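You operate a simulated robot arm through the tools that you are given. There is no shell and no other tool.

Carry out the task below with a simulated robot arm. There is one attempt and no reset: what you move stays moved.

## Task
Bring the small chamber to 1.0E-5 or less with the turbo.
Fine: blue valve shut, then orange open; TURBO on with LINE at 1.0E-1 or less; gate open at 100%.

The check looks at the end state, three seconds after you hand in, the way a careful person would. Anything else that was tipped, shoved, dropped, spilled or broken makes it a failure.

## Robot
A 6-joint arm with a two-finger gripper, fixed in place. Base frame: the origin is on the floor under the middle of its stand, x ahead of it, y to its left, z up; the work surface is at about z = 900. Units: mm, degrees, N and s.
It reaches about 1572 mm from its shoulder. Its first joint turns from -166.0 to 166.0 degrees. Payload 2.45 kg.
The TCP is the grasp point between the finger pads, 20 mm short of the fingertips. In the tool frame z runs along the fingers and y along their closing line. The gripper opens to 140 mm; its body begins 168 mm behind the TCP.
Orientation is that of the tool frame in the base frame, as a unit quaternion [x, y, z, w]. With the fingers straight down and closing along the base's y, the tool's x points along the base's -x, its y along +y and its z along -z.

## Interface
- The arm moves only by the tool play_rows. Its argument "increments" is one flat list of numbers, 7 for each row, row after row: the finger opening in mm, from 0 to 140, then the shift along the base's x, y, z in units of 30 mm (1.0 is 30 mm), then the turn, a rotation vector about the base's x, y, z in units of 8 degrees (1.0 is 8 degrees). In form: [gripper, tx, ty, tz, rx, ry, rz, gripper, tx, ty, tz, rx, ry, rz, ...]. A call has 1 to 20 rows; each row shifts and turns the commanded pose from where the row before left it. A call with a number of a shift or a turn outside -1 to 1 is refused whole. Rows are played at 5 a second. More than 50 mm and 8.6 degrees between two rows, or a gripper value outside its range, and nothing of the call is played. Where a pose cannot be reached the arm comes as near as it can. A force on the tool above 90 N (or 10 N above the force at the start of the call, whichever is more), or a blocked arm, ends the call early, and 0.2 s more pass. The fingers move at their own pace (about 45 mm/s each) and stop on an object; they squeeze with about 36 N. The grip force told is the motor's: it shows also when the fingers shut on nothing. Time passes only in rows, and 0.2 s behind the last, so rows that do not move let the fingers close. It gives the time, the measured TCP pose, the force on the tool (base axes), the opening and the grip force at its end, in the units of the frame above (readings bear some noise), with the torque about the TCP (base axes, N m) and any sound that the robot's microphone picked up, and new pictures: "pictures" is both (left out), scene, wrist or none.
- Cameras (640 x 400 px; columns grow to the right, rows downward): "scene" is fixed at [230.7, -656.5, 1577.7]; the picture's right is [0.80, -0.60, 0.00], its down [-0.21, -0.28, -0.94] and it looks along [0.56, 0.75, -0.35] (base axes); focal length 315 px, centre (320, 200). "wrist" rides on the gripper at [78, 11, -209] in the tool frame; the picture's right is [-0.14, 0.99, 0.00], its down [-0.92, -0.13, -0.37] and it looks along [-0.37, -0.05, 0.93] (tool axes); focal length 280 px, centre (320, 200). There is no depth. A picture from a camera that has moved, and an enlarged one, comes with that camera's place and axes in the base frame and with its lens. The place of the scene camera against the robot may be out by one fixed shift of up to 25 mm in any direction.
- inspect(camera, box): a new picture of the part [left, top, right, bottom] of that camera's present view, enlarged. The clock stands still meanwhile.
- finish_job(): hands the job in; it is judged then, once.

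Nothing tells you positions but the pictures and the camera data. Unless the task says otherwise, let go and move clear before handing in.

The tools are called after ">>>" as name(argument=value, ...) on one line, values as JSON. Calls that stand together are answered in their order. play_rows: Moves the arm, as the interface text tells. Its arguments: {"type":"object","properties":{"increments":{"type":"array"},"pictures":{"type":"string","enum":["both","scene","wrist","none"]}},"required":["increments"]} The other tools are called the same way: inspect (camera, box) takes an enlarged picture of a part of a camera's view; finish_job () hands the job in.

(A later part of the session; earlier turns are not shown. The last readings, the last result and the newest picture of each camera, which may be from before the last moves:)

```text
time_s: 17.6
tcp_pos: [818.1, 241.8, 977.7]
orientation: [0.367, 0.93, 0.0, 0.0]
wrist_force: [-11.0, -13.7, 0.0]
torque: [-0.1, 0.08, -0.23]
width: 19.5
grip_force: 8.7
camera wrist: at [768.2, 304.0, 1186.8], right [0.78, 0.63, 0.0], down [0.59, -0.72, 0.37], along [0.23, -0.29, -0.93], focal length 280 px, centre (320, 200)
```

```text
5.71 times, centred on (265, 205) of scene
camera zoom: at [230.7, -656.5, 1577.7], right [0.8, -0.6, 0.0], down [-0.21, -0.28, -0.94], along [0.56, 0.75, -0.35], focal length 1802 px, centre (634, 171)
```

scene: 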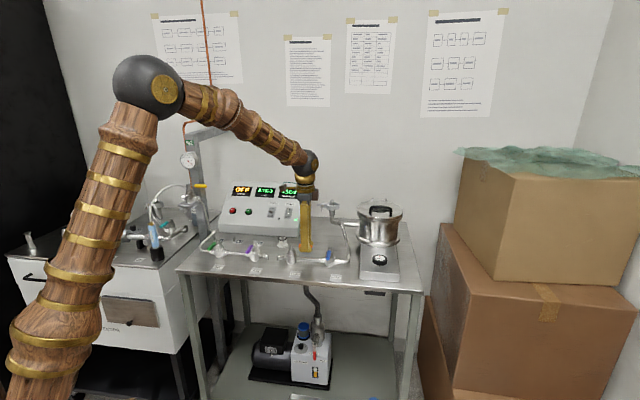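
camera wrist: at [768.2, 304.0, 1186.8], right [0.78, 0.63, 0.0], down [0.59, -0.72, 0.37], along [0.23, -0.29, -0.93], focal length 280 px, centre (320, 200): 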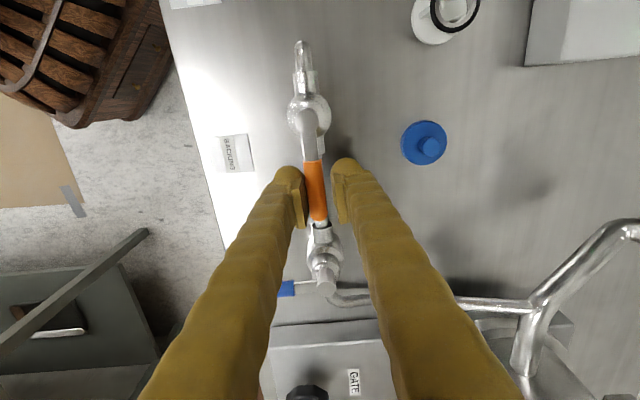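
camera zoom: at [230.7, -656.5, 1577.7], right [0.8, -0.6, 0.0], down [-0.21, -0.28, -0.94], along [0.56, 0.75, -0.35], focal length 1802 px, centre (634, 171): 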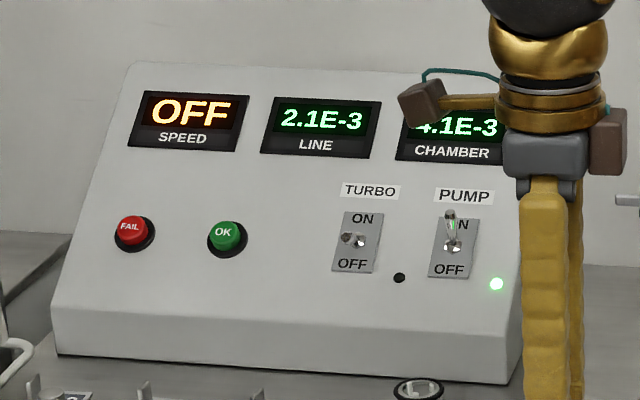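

The handle is in line with the pipe and resists further turning, so orange is at its open stop; LINE stays at 2.1E-3. I release, lift, and move toward the TURBO switch (nut near [843, 561, 1000]), stopping in front of it and high for a closer look.

>>> play_rows(increments=[30, -0.047, -0.047, 0, 0, 0, -0.25, 40, 0, 0, 0, 0, 0, 0, 40, 0, 0, 0, 0, 0, 0, 40, 0, 0, 1, 0, 0, 0, 40, 0, 0, 1, 0, 0, 0, 40, 0, 0, 1, 0, 0, 0, 20, 0, 0, 1, 0, 0, 0, 0, -0.057, 0.923, 0, 0, 0, 0, 0, -0.057, 0.923, 0, 0, 0, 0, 0, -0.057, 0.923, 0, 0, 0, 0, 0, -0.057, 0.923, 0, 0, 0, 0, 0, -0.057, 0.923, 0, 0, 0, 0, 0, -0.057, 0.923, 0, 0, 0, 0, 0, -0.057, 0.923, 0, 0, 0, 0, 0, 0, 0, 0, 0, 0, 0])

>>> inspect(camera="scene", box=[220, 170, 360, 290])

```text
time_s: 20.8
tcp_pos: [803.4, 434.8, 1097.2]
orientation: [0.383, 0.924, 0.0, 0.0]
wrist_force: [0.1, 0.7, 0.6]
torque: [-0.01, -0.01, -0.01]
width: 0.0
grip_force: 29.5
camera wrist: at [756.1, 499.9, 1307.3], right [0.8, 0.6, 0.0], down [0.56, -0.74, 0.37], along [0.22, -0.29, -0.93], focal length 280 px, centre (320, 200)
```

scene: 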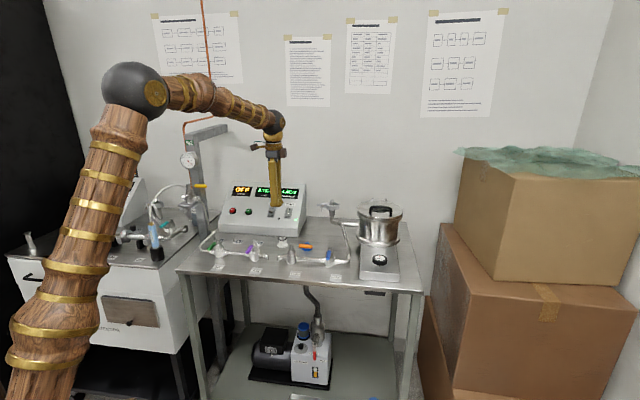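
wrist: 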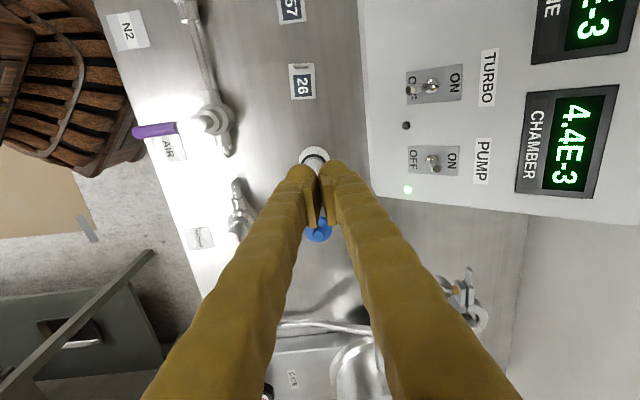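

```text
3.33 times, centred on (290, 230) of scene
camera zoom: at [230.7, -656.5, 1577.7], right [0.8, -0.6, 0.0], down [-0.21, -0.28, -0.94], along [0.56, 0.75, -0.35], focal length 1051 px, centre (420, 100)
```

zoom: 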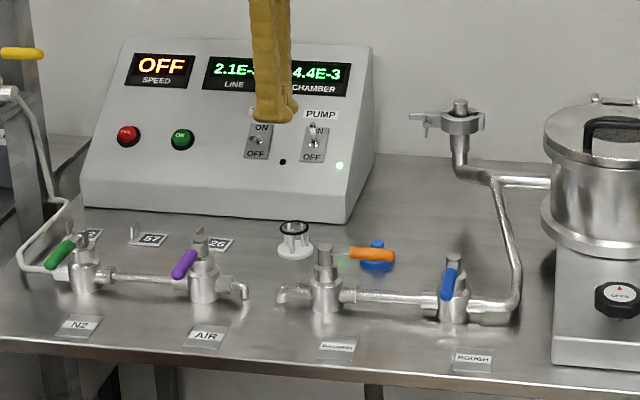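

Both valves look right: orange along the pipe, blue crosswise, LINE 2.1E-3. Now I enlarge the switches from this viewpoint.

>>> inspect(camera="wrist", box=[380, 50, 510, 200])

>>> inspect(camera="scene", box=[255, 190, 310, 230])

```text
2.67 times, centred on (445, 125) of wrist
camera zoom: at [756.1, 499.9, 1307.3], right [0.8, 0.6, 0.0], down [0.56, -0.74, 0.37], along [0.22, -0.29, -0.93], focal length 748 px, centre (-13, 400)
```

zoom: 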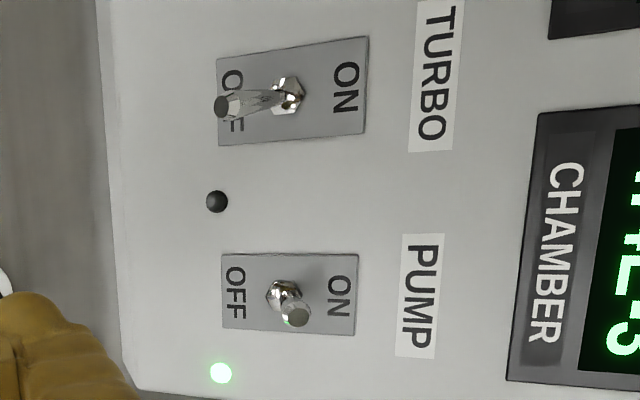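

```text
10.00 times, centred on (282, 210) of scene
camera zoom: at [230.7, -656.5, 1577.7], right [0.8, -0.6, 0.0], down [-0.21, -0.28, -0.94], along [0.56, 0.75, -0.35], focal length 3153 px, centre (695, 100)
```

zoom: 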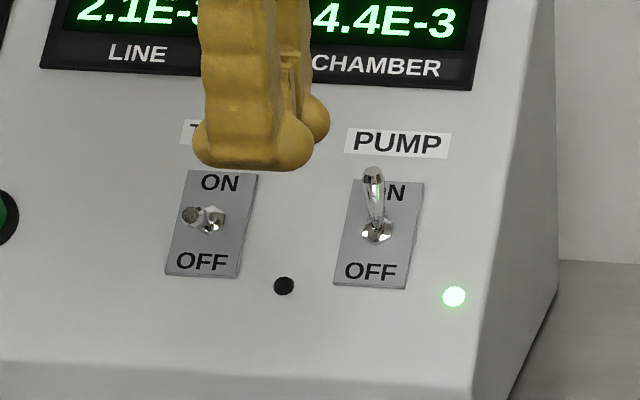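

Triangulated: TURBO nut at about [849, 573, 993], with its OFF lever tip about 31 mm in front and 17 mm up; the ON PUMP lever stands nearly vertical 77 mm to the right. I bring the closed fingertips just in front of the TURBO lever, staying clear of PUMP.

>>> play_rows(increments=[0, -0.087, 0.943, 0, 0, 0, 0, 0, -0.087, 0.943, 0, 0, 0, 0, 0, -0.087, 0.943, 0, 0, 0, 0, 0, 0, 0, -0.98, 0, 0, 0, 0, 0, 0, -0.98, 0, 0, 0, 0, 0, 0, -0.98, 0, 0, 0, 0, 0, 0, 0, 0, 0, 0])

>>> inspect(camera="scene", box=[240, 180, 320, 240])

>>> inspect(camera="wrist", box=[280, 80, 480, 260])

```text
time_s: 22.4
tcp_pos: [796.9, 520.2, 1007.8]
orientation: [0.382, 0.924, 0.0, 0.0]
wrist_force: [0.6, -0.1, -0.1]
torque: [0.01, 0.0, 0.0]
width: 0.0
grip_force: 29.4
camera wrist: at [750.1, 584.2, 1216.7], right [0.8, 0.6, 0.0], down [0.56, -0.74, 0.37], along [0.22, -0.29, -0.93], focal length 280 px, centre (320, 200)
```

scene: 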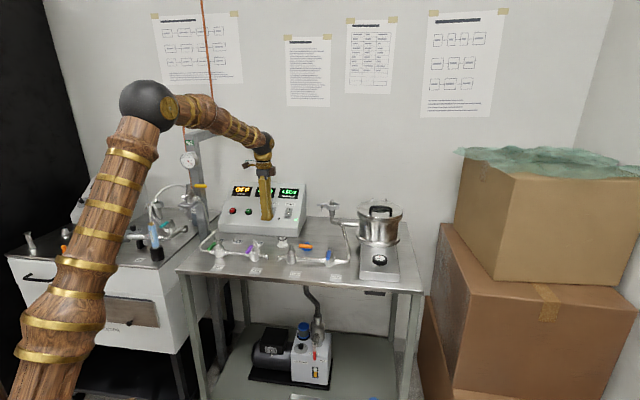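
wrist: 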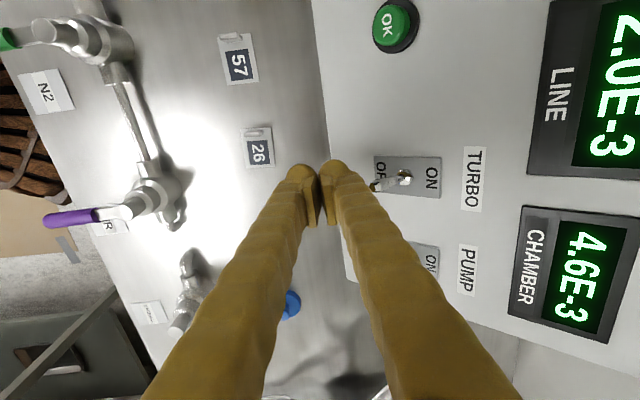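

```text
6.67 times, centred on (280, 210) of scene
camera zoom: at [230.7, -656.5, 1577.7], right [0.8, -0.6, 0.0], down [-0.21, -0.28, -0.94], along [0.56, 0.75, -0.35], focal length 2102 px, centre (587, 133)
```

zoom: 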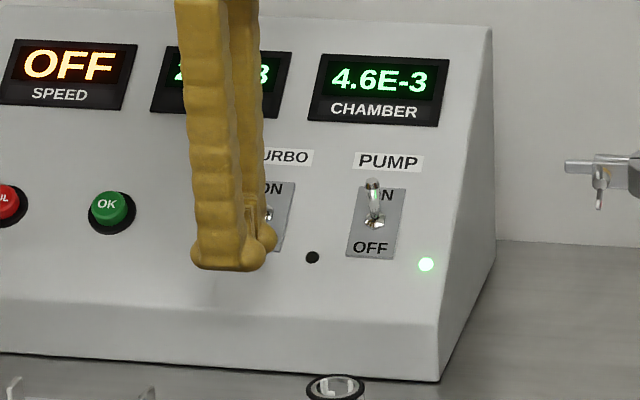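

```text
2.22 times, centred on (380, 170) of wrist
camera zoom: at [750.1, 584.2, 1216.7], right [0.8, 0.6, 0.0], down [0.56, -0.74, 0.37], along [0.22, -0.29, -0.93], focal length 623 px, centre (187, 267)
```

zoom: 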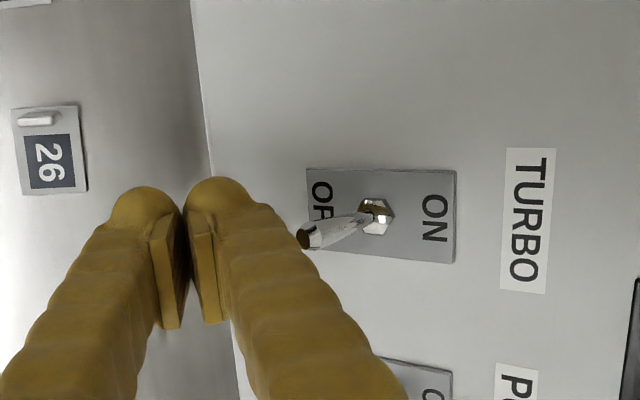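

The fingertips are in front of the TURBO lever, aligned with it, about 14 mm short. I push backward and slightly upward to flip it toward ON.

>>> play_rows(increments=[0, 0.247, 0.247, 0, 0, 0, 0, 0, 0.1885, 0.1885, 0.067, 0, 0, 0, 0, 0.1885, 0.1885, 0.1, 0, 0, 0, 0, 0.1414, 0.1414, 0.133, 0, 0, 0, 0, 0.1414, 0.1414, 0.1, 0, 0, 0, 0, 0, 0, 0, 0, 0, 0])

>>> inspect(camera="scene", box=[220, 170, 320, 240])

>>> inspect(camera="wrist", box=[260, 80, 460, 260])

```text
time_s: 23.8
tcp_pos: [823.6, 545.7, 1017.8]
orientation: [0.382, 0.924, -0.002, -0.001]
wrist_force: [-45.3, -46.0, -18.7]
torque: [-0.21, 0.24, 0.0]
width: 0.2
grip_force: 29.3
camera wrist: at [776.1, 611.1, 1228.2], right [0.8, 0.6, -0.01], down [0.56, -0.74, 0.37], along [0.22, -0.3, -0.93], focal length 280 px, centre (320, 200)
```

scene: 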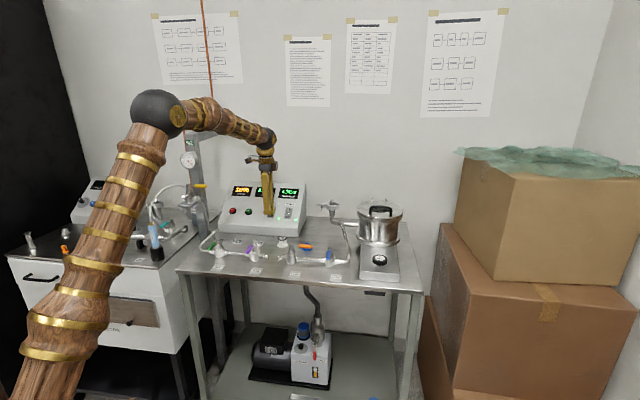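
wrist: 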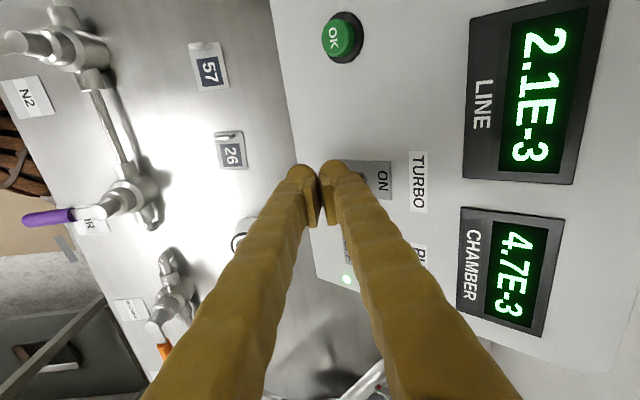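

```text
5.71 times, centred on (270, 205) of scene
camera zoom: at [230.7, -656.5, 1577.7], right [0.8, -0.6, 0.0], down [-0.21, -0.28, -0.94], along [0.56, 0.75, -0.35], focal length 1802 px, centre (606, 171)
```

zoom: 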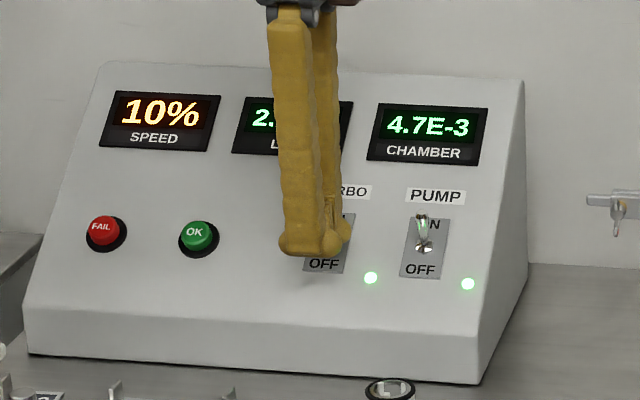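

```text
2.22 times, centred on (360, 170) of wrist
camera zoom: at [776.1, 611.1, 1228.2], right [0.8, 0.6, -0.01], down [0.56, -0.74, 0.37], along [0.22, -0.3, -0.93], focal length 623 px, centre (231, 267)
```

zoom: 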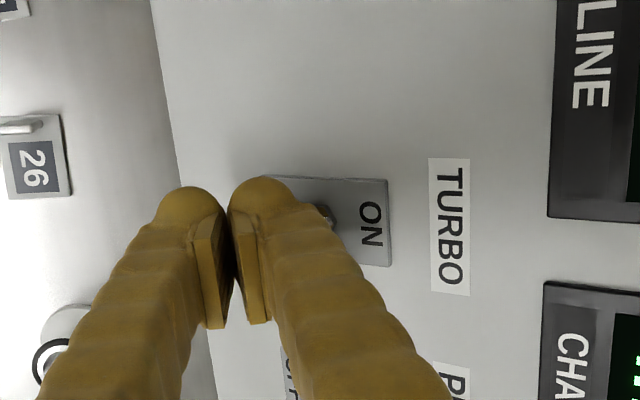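

TURBO is on: SPEED reads 10% and its lamp is lit. I back straight away from the lever, then lift clear.

>>> play_rows(increments=[0, -0.3, -0.3, 0, 0, 0, 0, 0, -0.5, -0.5, 0, 0, 0, 0, 0, -0.5, -0.5, 0, 0, 0, 0, 0, -0.2, -0.2, 0.9, 0, 0, 0, 0, 0, 0, 1, 0, 0, 0, 0, 0, 0, 1, 0, 0, 0, 0, 0, 0, 0, 0, 0, 0])

>>> inspect(camera="scene", box=[220, 170, 320, 240])

>>> inspect(camera="wrist", box=[340, 60, 520, 260])

```text
time_s: 25.4
tcp_pos: [780.5, 499.5, 1108.0]
orientation: [0.383, 0.924, 0.0, -0.001]
wrist_force: [-0.1, -1.0, -0.3]
torque: [0.0, -0.01, 0.03]
width: 0.0
grip_force: 29.5
camera wrist: at [733.5, 563.9, 1317.2], right [0.8, 0.6, 0.0], down [0.56, -0.74, 0.37], along [0.22, -0.29, -0.93], focal length 280 px, centre (320, 200)
```

scene: 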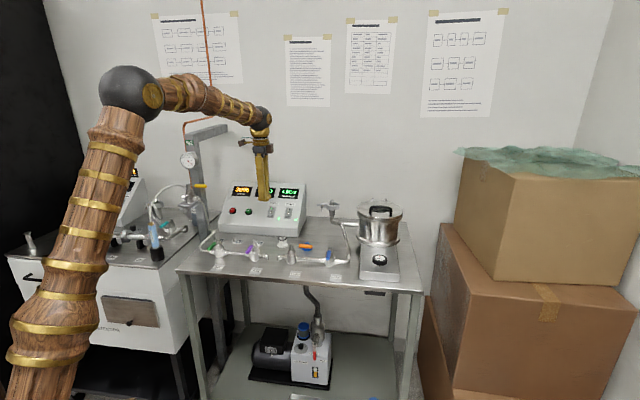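
wrist: 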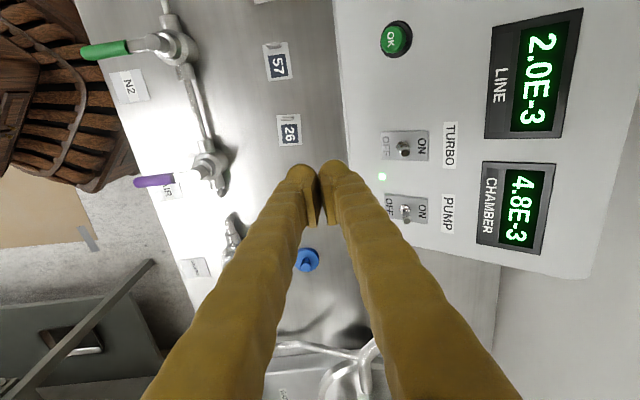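

```text
5.71 times, centred on (270, 205) of scene
camera zoom: at [230.7, -656.5, 1577.7], right [0.8, -0.6, 0.0], down [-0.21, -0.28, -0.94], along [0.56, 0.75, -0.35], focal length 1802 px, centre (606, 171)
```

zoom: 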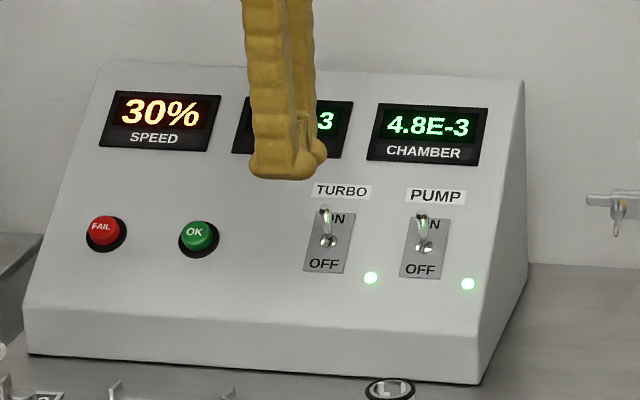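

```text
2.00 times, centred on (430, 160) of wrist
camera zoom: at [733.5, 563.9, 1317.2], right [0.8, 0.6, 0.0], down [0.56, -0.74, 0.37], along [0.22, -0.29, -0.93], focal length 561 px, centre (100, 280)
```

zoom: 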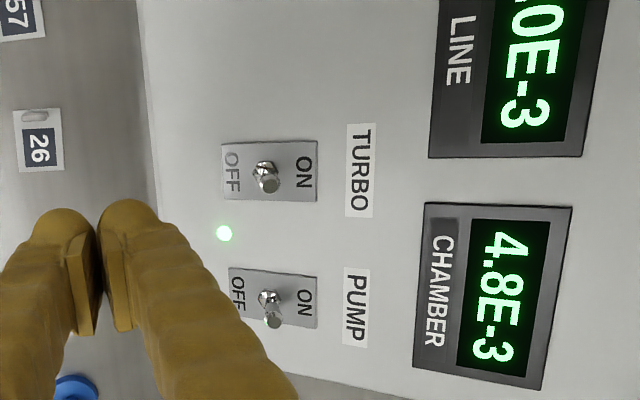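

Both toggles are up, SPEED 30% and rising, LINE 2.0E-3. While the turbo spins up I travel high over the bench to the gate knob (about [984, 13, 965]) and turn the gripper square to it, opening the fingers.

>>> play_rows(increments=[0, 0.399, -0.954, 0, 0, 0, -0.662, 0, 0.399, -0.954, 0, 0, 0, -0.662, 20, 0.399, -0.954, 0, 0, 0, -0.662, 40, 0.399, -0.954, 0, 0, 0, -0.662, 60, 0.399, -0.954, 0, 0, 0, -0.662, 80, 0.399, -0.954, 0, 0, 0, -0.662, 90, 0.399, -0.954, 0, 0, 0, -0.662, 90, 0.399, -0.954, 0, 0, 0, -0.662, 90, 0.399, -0.954, 0, 0, 0, -0.662, 90, 0.399, -0.954, 0, 0, 0, -0.662, 90, 0.399, -0.954, 0, 0, 0, -0.662, 90, 0.399, -0.954, 0, 0, 0, -0.662, 90, 0.399, -0.954, 0, 0, 0, -0.662, 90, 0.399, -0.954, 0, 0, 0, -0.662, 90, 0.399, -0.954, 0, 0, 0, -0.662, 90, 0.399, -0.954, 0, 0, 0, -0.662, 90, 0.399, -0.954, 0, 0, 0, -0.662, 90, 0, 0, 0, 0, 0, 0])

>>> inspect(camera="wrist", box=[220, 60, 420, 260])

>>> inspect(camera="scene", box=[220, 170, 320, 240])

>>> inspect(camera="scene", box=[340, 190, 430, 290])

```text
time_s: 29.2
tcp_pos: [981.6, 13.1, 1108.0]
orientation: [0.924, 0.382, 0.0, 0.0]
wrist_force: [0.7, -0.5, -0.6]
torque: [0.0, -0.04, 0.01]
width: 89.9
grip_force: 0.0
camera wrist: at [1046.1, 62.4, 1316.9], right [0.6, -0.8, 0.0], down [-0.74, -0.56, 0.37], along [-0.29, -0.22, -0.93], focal length 280 px, centre (320, 200)
```

scene: 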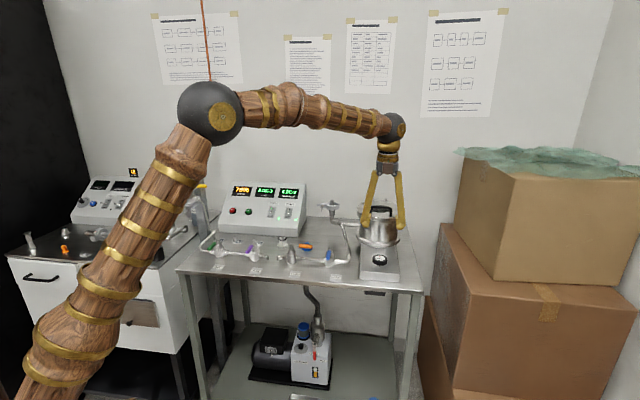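
wrist: 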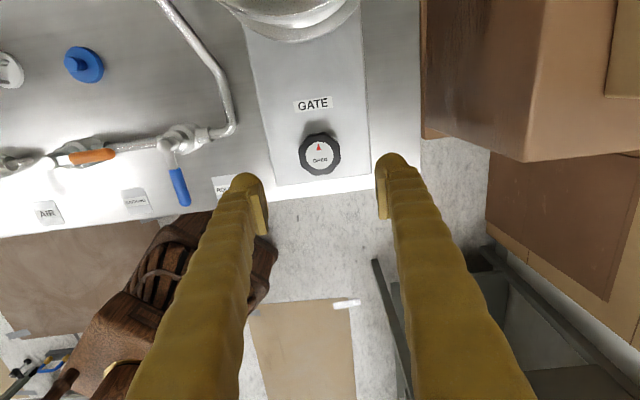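

```text
2.00 times, centred on (320, 160) of wrist
camera zoom: at [1046.1, 62.4, 1316.9], right [0.6, -0.8, 0.0], down [-0.74, -0.56, 0.37], along [-0.29, -0.22, -0.93], focal length 561 px, centre (320, 280)
```

zoom: 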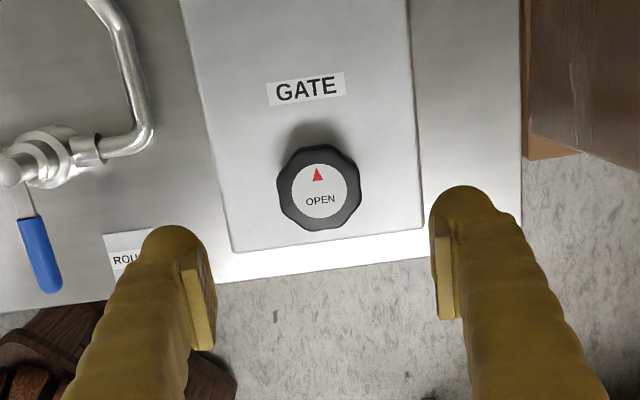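

```text
5.71 times, centred on (270, 205) of scene
camera zoom: at [230.7, -656.5, 1577.7], right [0.8, -0.6, 0.0], down [-0.21, -0.28, -0.94], along [0.56, 0.75, -0.35], focal length 1802 px, centre (606, 171)
```

zoom: 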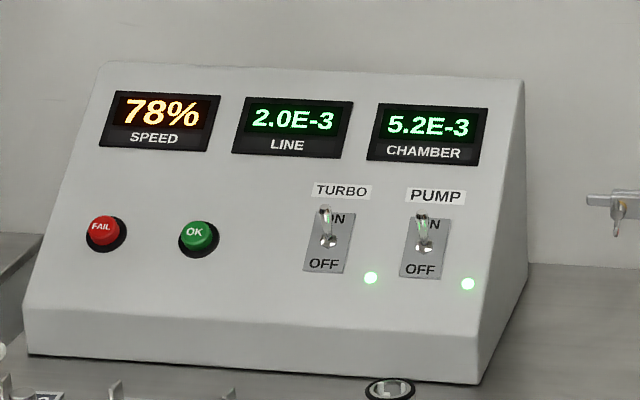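

```text
4.00 times, centred on (385, 240) of scene
camera zoom: at [230.7, -656.5, 1577.7], right [0.8, -0.6, 0.0], down [-0.21, -0.28, -0.94], along [0.56, 0.75, -0.35], focal length 1261 px, centre (60, 40)
```

zoom: 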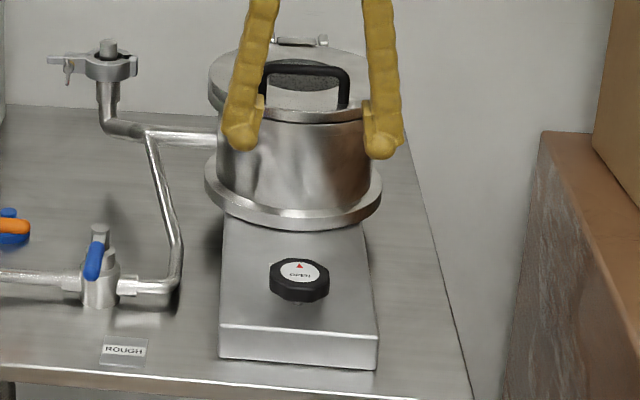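

The knob centre is near [982, 14, 965] above the box top (z about 933), and SPEED is 78%. I lower the open fingers around the knob without touching it and let the turbo reach 100%.

>>> play_rows(increments=[90, 0, 0.02, -0.98, 0, 0, 0, 90, 0, 0, -0.98, 0, 0, 0, 90, 0, 0, -0.98, 0, 0, 0, 90, 0, 0, -0.98, 0, 0, 0, 90, 0, 0, -0.94, 0, 0, 0, 90, 0, 0, 0, 0, 0, 0, 90, 0, 0, 0, 0, 0, 0])

>>> inspect(camera="wrist", box=[220, 60, 420, 260])

>>> inspect(camera="scene", box=[340, 200, 430, 290])

>>> inspect(camera="scene", box=[220, 170, 320, 240])

```text
time_s: 30.8
tcp_pos: [983.2, 15.0, 964.8]
orientation: [0.924, 0.381, -0.001, 0.0]
wrist_force: [-0.2, 0.4, -0.4]
torque: [-0.03, 0.01, 0.05]
width: 89.9
grip_force: 0.0
camera wrist: at [1046.1, 63.8, 1173.5], right [0.6, -0.8, 0.0], down [-0.74, -0.56, 0.37], along [-0.29, -0.22, -0.93], focal length 280 px, centre (320, 200)
```

scene: 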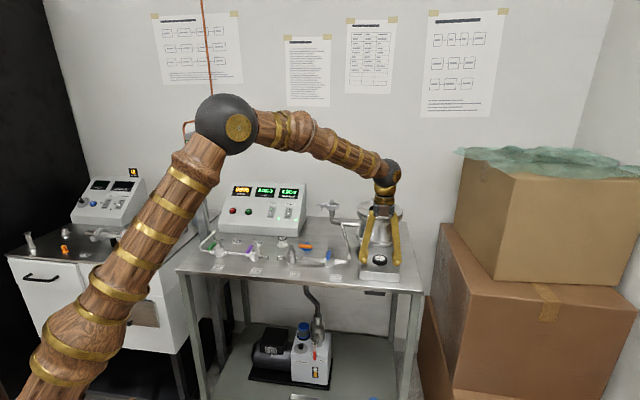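
wrist: 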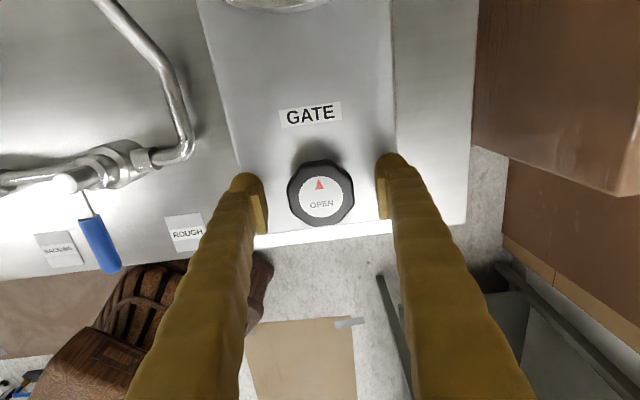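

```text
2.00 times, centred on (320, 160) of wrist
camera zoom: at [1046.1, 63.8, 1173.5], right [0.6, -0.8, 0.0], down [-0.74, -0.56, 0.37], along [-0.29, -0.22, -0.93], focal length 561 px, centre (320, 280)
```

zoom: 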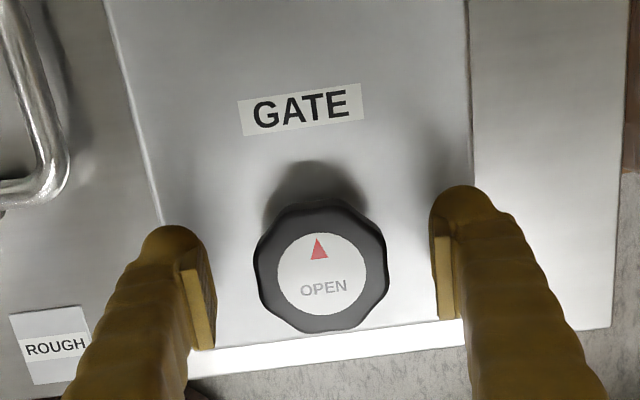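

```text
4.44 times, centred on (385, 245) of scene
camera zoom: at [230.7, -656.5, 1577.7], right [0.8, -0.6, 0.0], down [-0.21, -0.28, -0.94], along [0.56, 0.75, -0.35], focal length 1401 px, centre (31, 0)
```

zoom: 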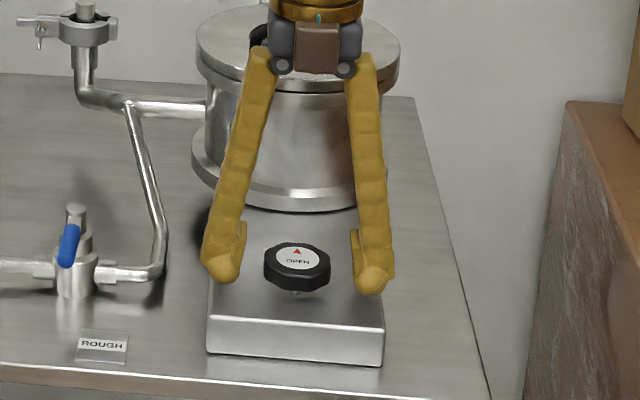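

```text
5.71 times, centred on (270, 205) of scene
camera zoom: at [230.7, -656.5, 1577.7], right [0.8, -0.6, 0.0], down [-0.21, -0.28, -0.94], along [0.56, 0.75, -0.35], focal length 1802 px, centre (606, 171)
```

zoom: 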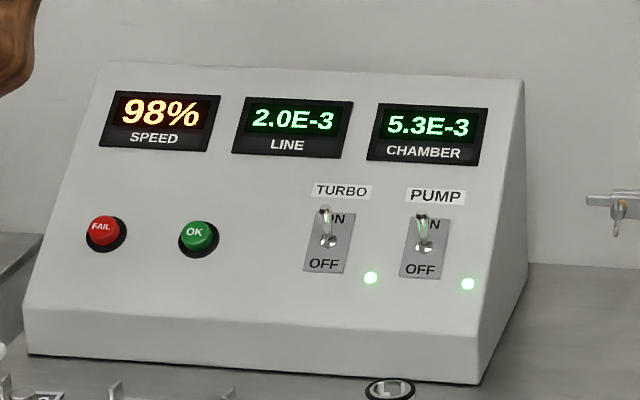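

SPEED is 98%, almost there, and the fingers bracket the knob symmetrically. I wait a second, shift 2 mm to the front to centre, and close on the knob's flats without turning it.

>>> play_rows(increments=[90, -0.06, -0.06, -0.1, 0, 0, 0, 70, 0, 0, 0, 0, 0, 0, 44, 0, 0, 0, 0, 0, 0, 44, 0, 0, 0, 0, 0, 0, 44, 0, 0, 0, 0, 0, 0, 44, 0, 0, 0, 0, 0, 0])

>>> inspect(camera="wrist", box=[220, 60, 420, 260])

>>> inspect(camera="scene", box=[340, 200, 430, 290])

>>> inspect(camera="scene", box=[220, 170, 320, 240])

```text
time_s: 32.2
tcp_pos: [980.7, 13.4, 960.9]
orientation: [0.924, 0.382, 0.0, 0.001]
wrist_force: [9.0, -7.8, -2.7]
torque: [-0.04, -0.07, 0.0]
width: 53.1
grip_force: 44.4
camera wrist: at [1044.8, 61.7, 1170.2], right [0.6, -0.8, 0.0], down [-0.74, -0.56, 0.37], along [-0.29, -0.22, -0.93], focal length 280 px, centre (320, 200)
```

scene: 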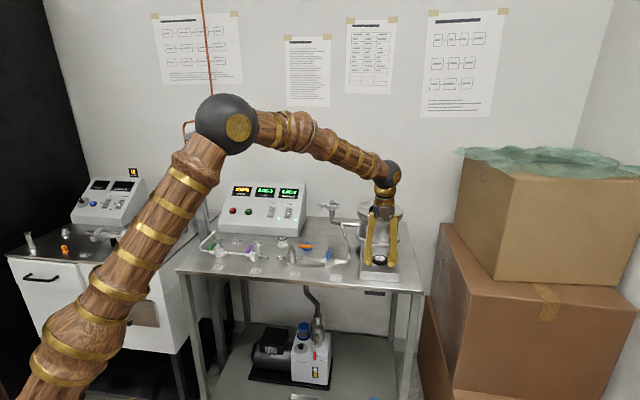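
wrist: 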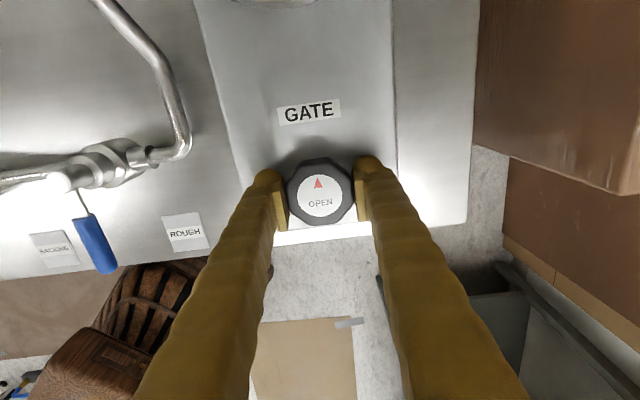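

```text
2.00 times, centred on (320, 160) of wrist
camera zoom: at [1044.8, 61.7, 1170.2], right [0.6, -0.8, 0.0], down [-0.74, -0.56, 0.37], along [-0.29, -0.22, -0.93], focal length 561 px, centre (320, 280)
```

zoom: 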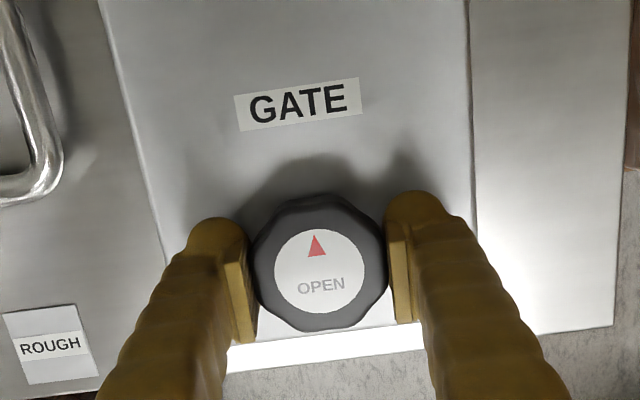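

```text
4.44 times, centred on (385, 245) of scene
camera zoom: at [230.7, -656.5, 1577.7], right [0.8, -0.6, 0.0], down [-0.21, -0.28, -0.94], along [0.56, 0.75, -0.35], focal length 1401 px, centre (31, 0)
```

zoom: 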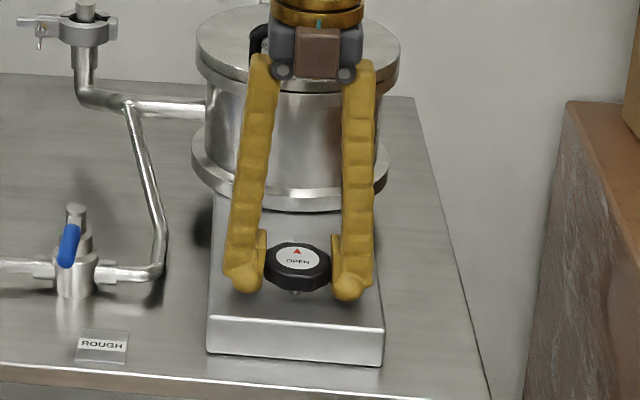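

```text
5.71 times, centred on (270, 205) of scene
camera zoom: at [230.7, -656.5, 1577.7], right [0.8, -0.6, 0.0], down [-0.21, -0.28, -0.94], along [0.56, 0.75, -0.35], focal length 1802 px, centre (606, 171)
```

zoom: 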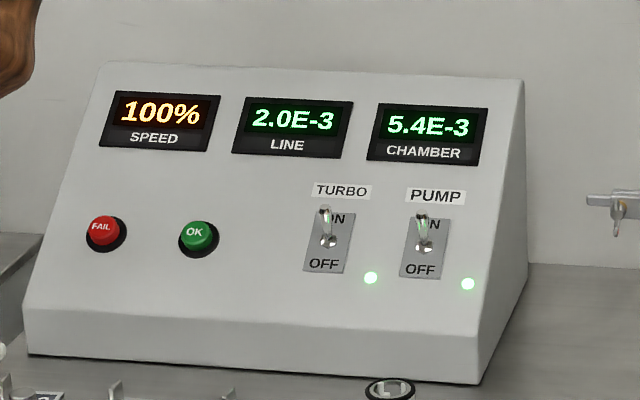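

SPEED is 100% and the knob is gripped on its flats. I try a small counter-clockwise turn of 8° first and watch the torque and the arrow.

>>> play_rows(increments=[44, 0, 0, 0, 0, 0, 0.5, 44, 0, 0, 0, 0, 0, 0.5, 44, 0, 0, 0, 0, 0, 0], pictures="wrist")

>>> inspect(camera="wrist", box=[220, 60, 420, 260])

>>> inspect(camera="scene", box=[340, 200, 430, 290])

```text
time_s: 33.0
tcp_pos: [980.3, 11.7, 962.2]
orientation: [0.896, 0.445, 0.0, 0.001]
wrist_force: [33.8, -18.2, 1.6]
torque: [-0.09, -0.24, -0.05]
width: 53.2
grip_force: 44.6
camera wrist: at [1037.3, 69.9, 1170.3], right [0.71, -0.71, 0.0], down [-0.66, -0.66, 0.37], along [-0.26, -0.26, -0.93], focal length 280 px, centre (320, 200)
```

wrist: 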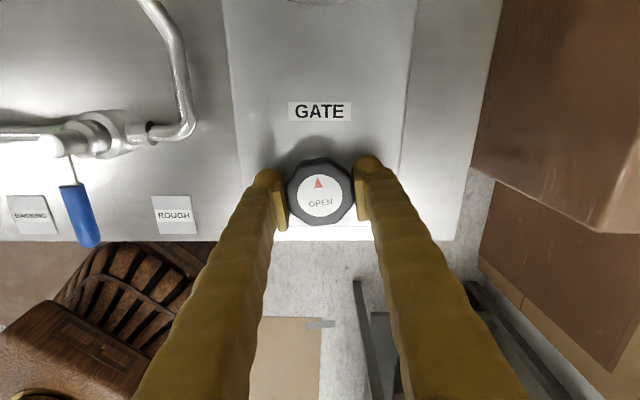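

```text
2.00 times, centred on (320, 160) of wrist
camera zoom: at [1037.3, 69.9, 1170.3], right [0.71, -0.71, 0.0], down [-0.66, -0.66, 0.37], along [-0.26, -0.26, -0.93], focal length 561 px, centre (320, 280)
```

zoom: 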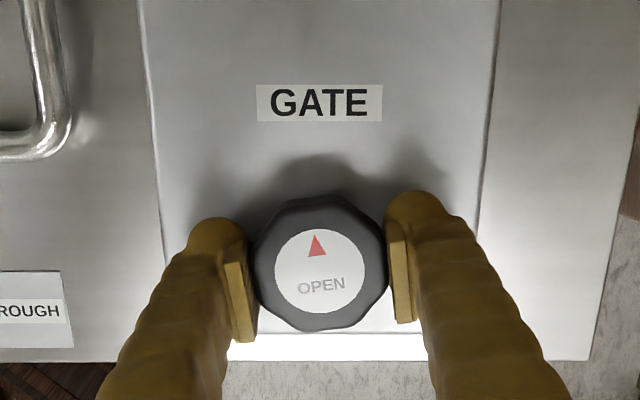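

```text
4.44 times, centred on (385, 245) of scene
camera zoom: at [230.7, -656.5, 1577.7], right [0.8, -0.6, 0.0], down [-0.21, -0.28, -0.94], along [0.56, 0.75, -0.35], focal length 1401 px, centre (31, 0)
```

zoom: 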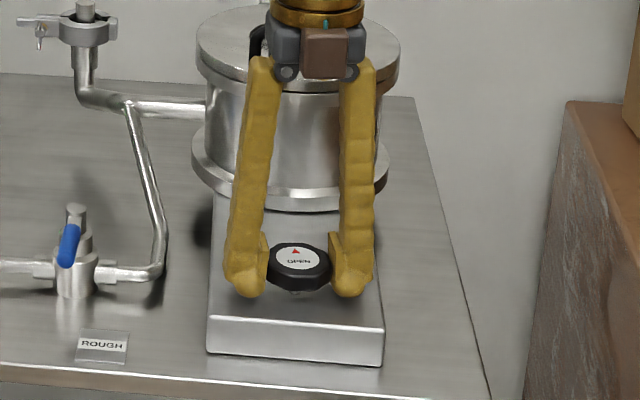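

The knob turned freely with the gripper (its arrow now leans left), with only a small sideways load from off-centre gripping. I shift 2 mm to relieve that and continue counter-clockwise, then check the chamber reading.

>>> play_rows(increments=[44, 0.053, -0.04, 0, 0, 0, 0.5, 44, 0, 0, 0, 0, 0, 0.8, 44, 0, 0, 0, 0, 0, 0.8, 44, 0, 0, 0, 0, 0, 0], pictures="wrist")

>>> inspect(camera="scene", box=[340, 200, 430, 290])

>>> inspect(camera="scene", box=[220, 170, 320, 240])

```text
time_s: 34.0
tcp_pos: [981.6, 12.2, 961.3]
orientation: [0.82, 0.572, 0.001, 0.002]
wrist_force: [11.4, -11.3, 20.2]
torque: [-0.07, -0.02, -0.03]
width: 53.1
grip_force: 45.0
camera wrist: at [1019.7, 83.2, 1170.2], right [0.88, -0.47, 0.0], down [-0.44, -0.82, 0.37], along [-0.17, -0.33, -0.93], focal length 280 px, centre (320, 200)
```

wrist: 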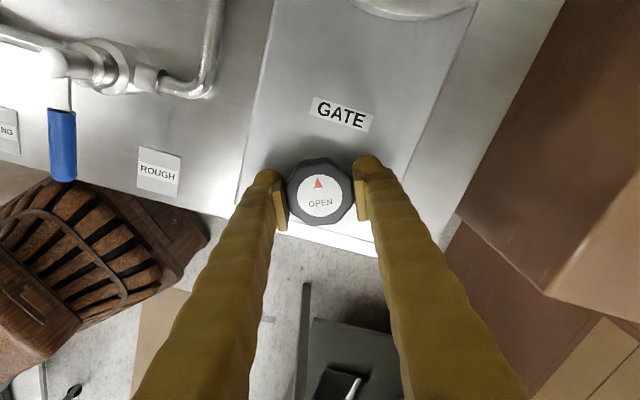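

```text
4.44 times, centred on (385, 245) of scene
camera zoom: at [230.7, -656.5, 1577.7], right [0.8, -0.6, 0.0], down [-0.21, -0.28, -0.94], along [0.56, 0.75, -0.35], focal length 1401 px, centre (31, 0)
```

zoom: 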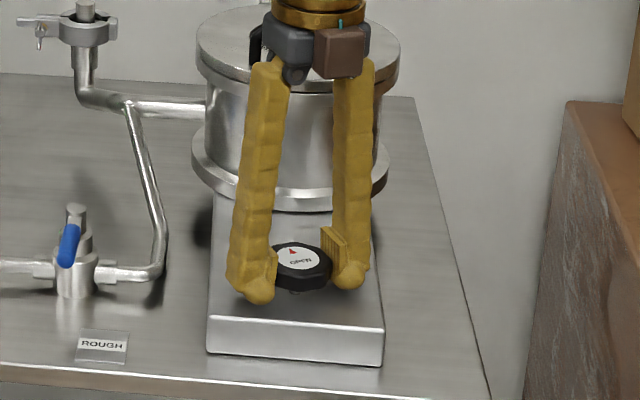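

```text
5.71 times, centred on (270, 205) of scene
camera zoom: at [230.7, -656.5, 1577.7], right [0.8, -0.6, 0.0], down [-0.21, -0.28, -0.94], along [0.56, 0.75, -0.35], focal length 1802 px, centre (606, 171)
```

zoom: 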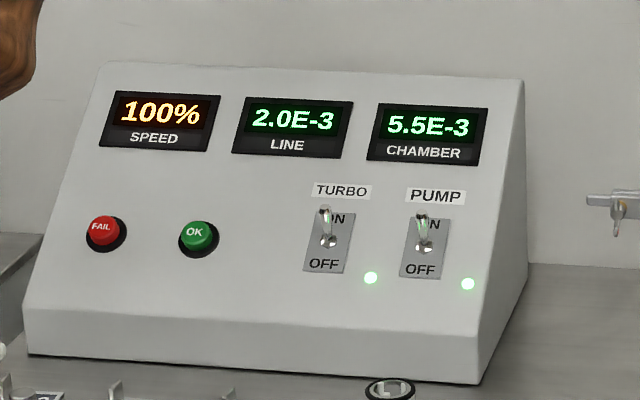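

The knob is about 24° around with negligible torque, though an upward force of 20 N appeared, so the knob may rise as it unscrews. I keep turning counter-clockwise and watch that force.

>>> play_rows(increments=[44, 0.02, -0.02, 0.03, 0, 0, 0.8, 44, 0, 0, 0, 0, 0, 0.8, 44, 0, 0, 0, 0, 0, 0.8, 44, 0, 0, 0, 0, 0, 0], pictures="wrist")

>>> inspect(camera="scene", box=[340, 200, 430, 290])

>>> inspect(camera="scene", box=[220, 170, 320, 240])

```text
time_s: 35.0
tcp_pos: [982.5, 11.2, 961.0]
orientation: [0.713, 0.701, 0.0, 0.0]
wrist_force: [19.4, 1.5, 6.6]
torque: [0.03, -0.16, -0.06]
width: 53.1
grip_force: 45.0
camera wrist: at [995.3, 91.3, 1170.2], right [0.99, -0.16, 0.0], down [-0.14, -0.92, 0.37], along [-0.06, -0.36, -0.93], focal length 280 px, centre (320, 200)
```

wrist: 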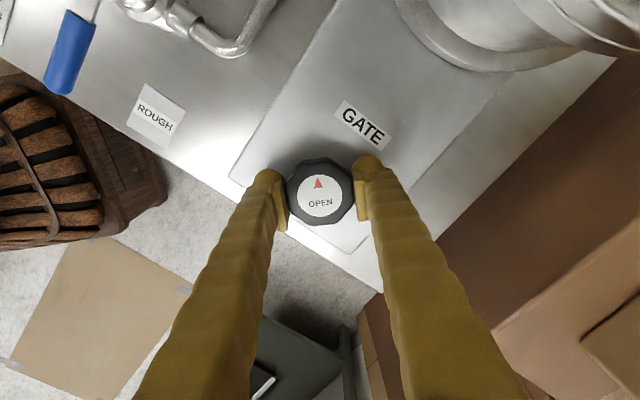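

```text
4.44 times, centred on (385, 245) of scene
camera zoom: at [230.7, -656.5, 1577.7], right [0.8, -0.6, 0.0], down [-0.21, -0.28, -0.94], along [0.56, 0.75, -0.35], focal length 1401 px, centre (31, 0)
```

zoom: 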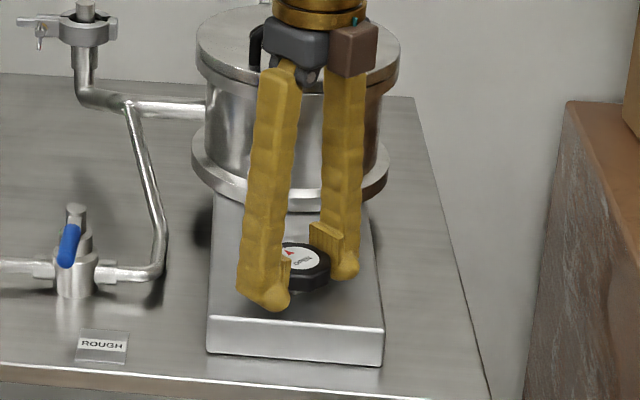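

```text
5.71 times, centred on (270, 205) of scene
camera zoom: at [230.7, -656.5, 1577.7], right [0.8, -0.6, 0.0], down [-0.21, -0.28, -0.94], along [0.56, 0.75, -0.35], focal length 1802 px, centre (606, 171)
```

zoom: 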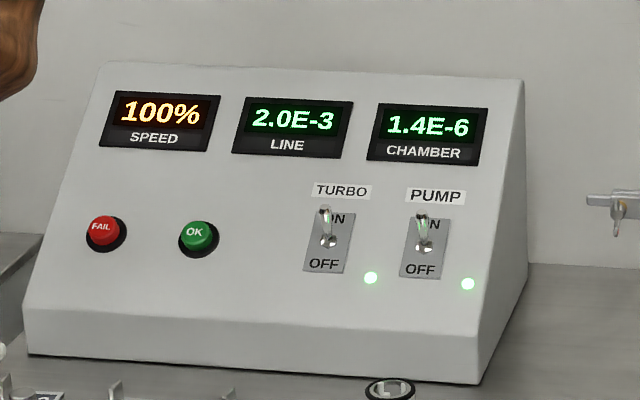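

CHAMBER dropped to 1.4E-6 with SPEED at 100% — the gate is opening. I continue counter-clockwise toward a full quarter turn so the gate isn't left half-way.

>>> play_rows(increments=[44, 0.02, 0, 0, 0, 0, 0.8, 44, 0, 0, 0, 0, 0, 0.8, 44, 0, 0, 0, 0, 0, 0.8, 44, 0, 0, 0, 0, 0, 0.8, 44, 0, 0, 0, 0, 0, 0], pictures="wrist")

>>> inspect(camera="scene", box=[340, 200, 430, 290])

>>> inspect(camera="scene", box=[220, 170, 320, 240])

```text
time_s: 36.2
tcp_pos: [984.5, 12.5, 961.1]
orientation: [0.54, 0.841, -0.001, 0.0]
wrist_force: [15.5, 10.3, 12.6]
torque: [0.1, -0.05, -0.04]
width: 53.1
grip_force: 44.9
camera wrist: at [961.4, 89.1, 1170.1], right [0.96, 0.29, 0.0], down [0.27, -0.89, 0.37], along [0.11, -0.35, -0.93], focal length 280 px, centre (320, 200)
```

wrist: 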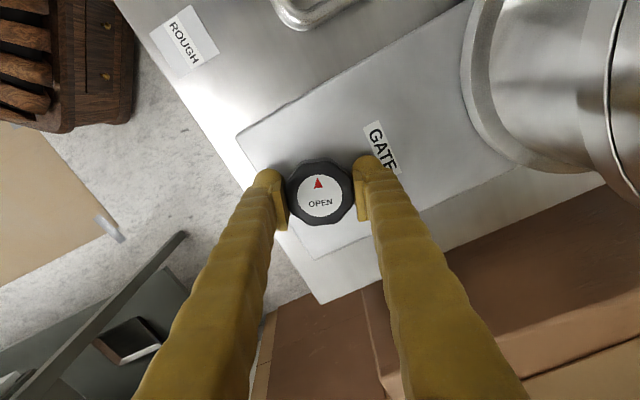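

```text
4.44 times, centred on (385, 245) of scene
camera zoom: at [230.7, -656.5, 1577.7], right [0.8, -0.6, 0.0], down [-0.21, -0.28, -0.94], along [0.56, 0.75, -0.35], focal length 1401 px, centre (31, 0)
```

zoom: 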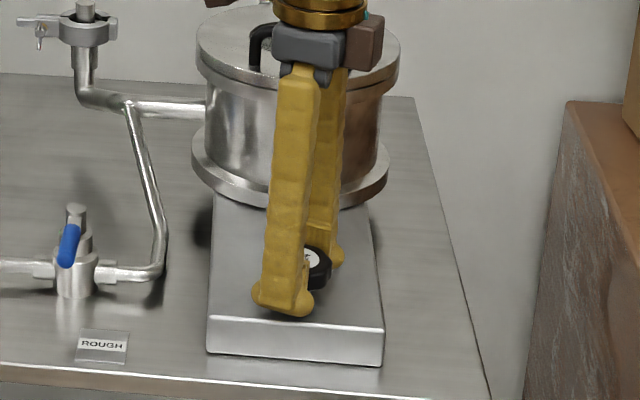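

```text
5.71 times, centred on (270, 205) of scene
camera zoom: at [230.7, -656.5, 1577.7], right [0.8, -0.6, 0.0], down [-0.21, -0.28, -0.94], along [0.56, 0.75, -0.35], focal length 1802 px, centre (606, 171)
```

zoom: 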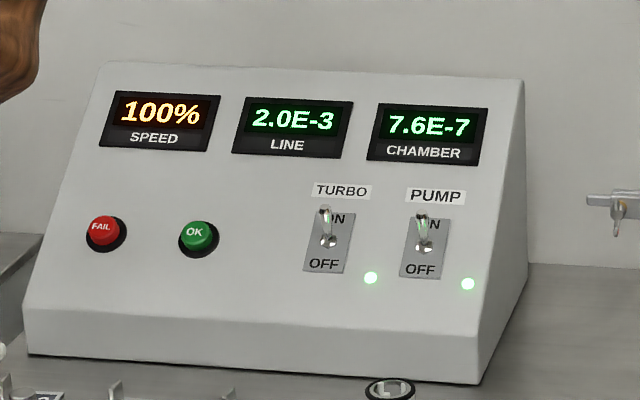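

CHAMBER is 7.6E-7 at about 70° of turn. I continue to 90° to find out whether there's a stop.

>>> play_rows(increments=[44, 0.02, 0.01, 0, 0, 0, 0.8, 44, 0, 0, 0, 0, 0, 0.8, 44, 0, 0, 0, 0, 0, 0.8, 44, 0, 0, 0, 0, 0, 0], pictures="wrist")

>>> inspect(camera="wrist", box=[260, 130, 380, 250])

>>> inspect(camera="scene", box=[220, 170, 320, 240])

```text
time_s: 37.2
tcp_pos: [983.3, 12.9, 960.8]
orientation: [0.393, 0.919, 0.0, 0.0]
wrist_force: [16.3, 3.9, 8.2]
torque: [-0.01, -0.13, -0.04]
width: 53.0
grip_force: 45.1
camera wrist: at [938.4, 77.9, 1170.0], right [0.81, 0.59, 0.0], down [0.54, -0.75, 0.37], along [0.22, -0.3, -0.93], focal length 280 px, centre (320, 200)
```

wrist: 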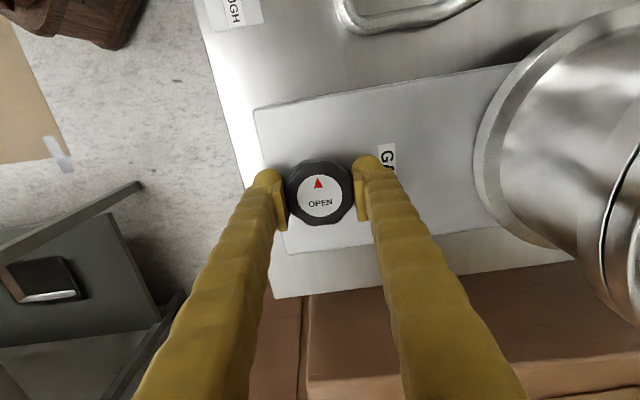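

```text
3.33 times, centred on (320, 190) of wrist
camera zoom: at [938.4, 77.9, 1170.0], right [0.81, 0.59, 0.0], down [0.54, -0.75, 0.37], along [0.22, -0.3, -0.93], focal length 935 px, centre (320, 233)
```

zoom: 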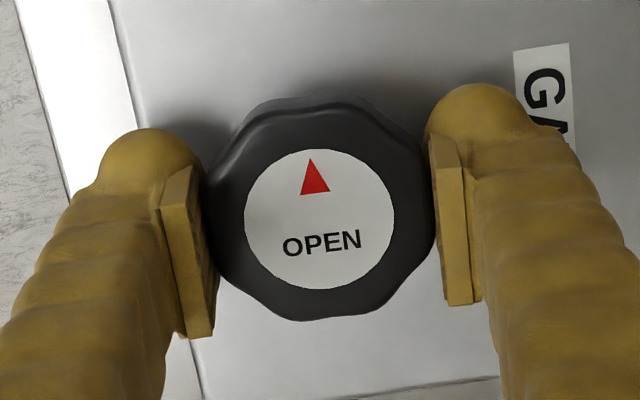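

```text
5.71 times, centred on (270, 205) of scene
camera zoom: at [230.7, -656.5, 1577.7], right [0.8, -0.6, 0.0], down [-0.21, -0.28, -0.94], along [0.56, 0.75, -0.35], focal length 1802 px, centre (606, 171)
```

zoom: 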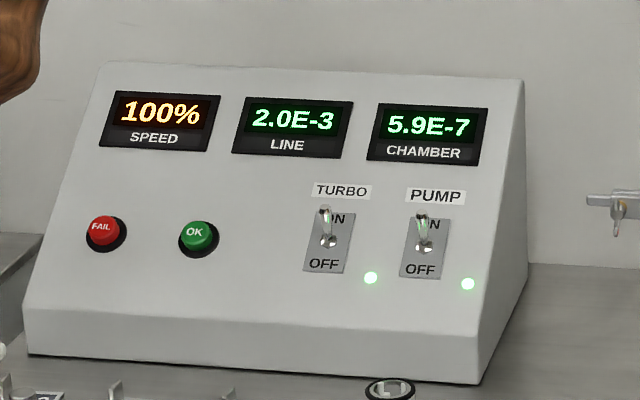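

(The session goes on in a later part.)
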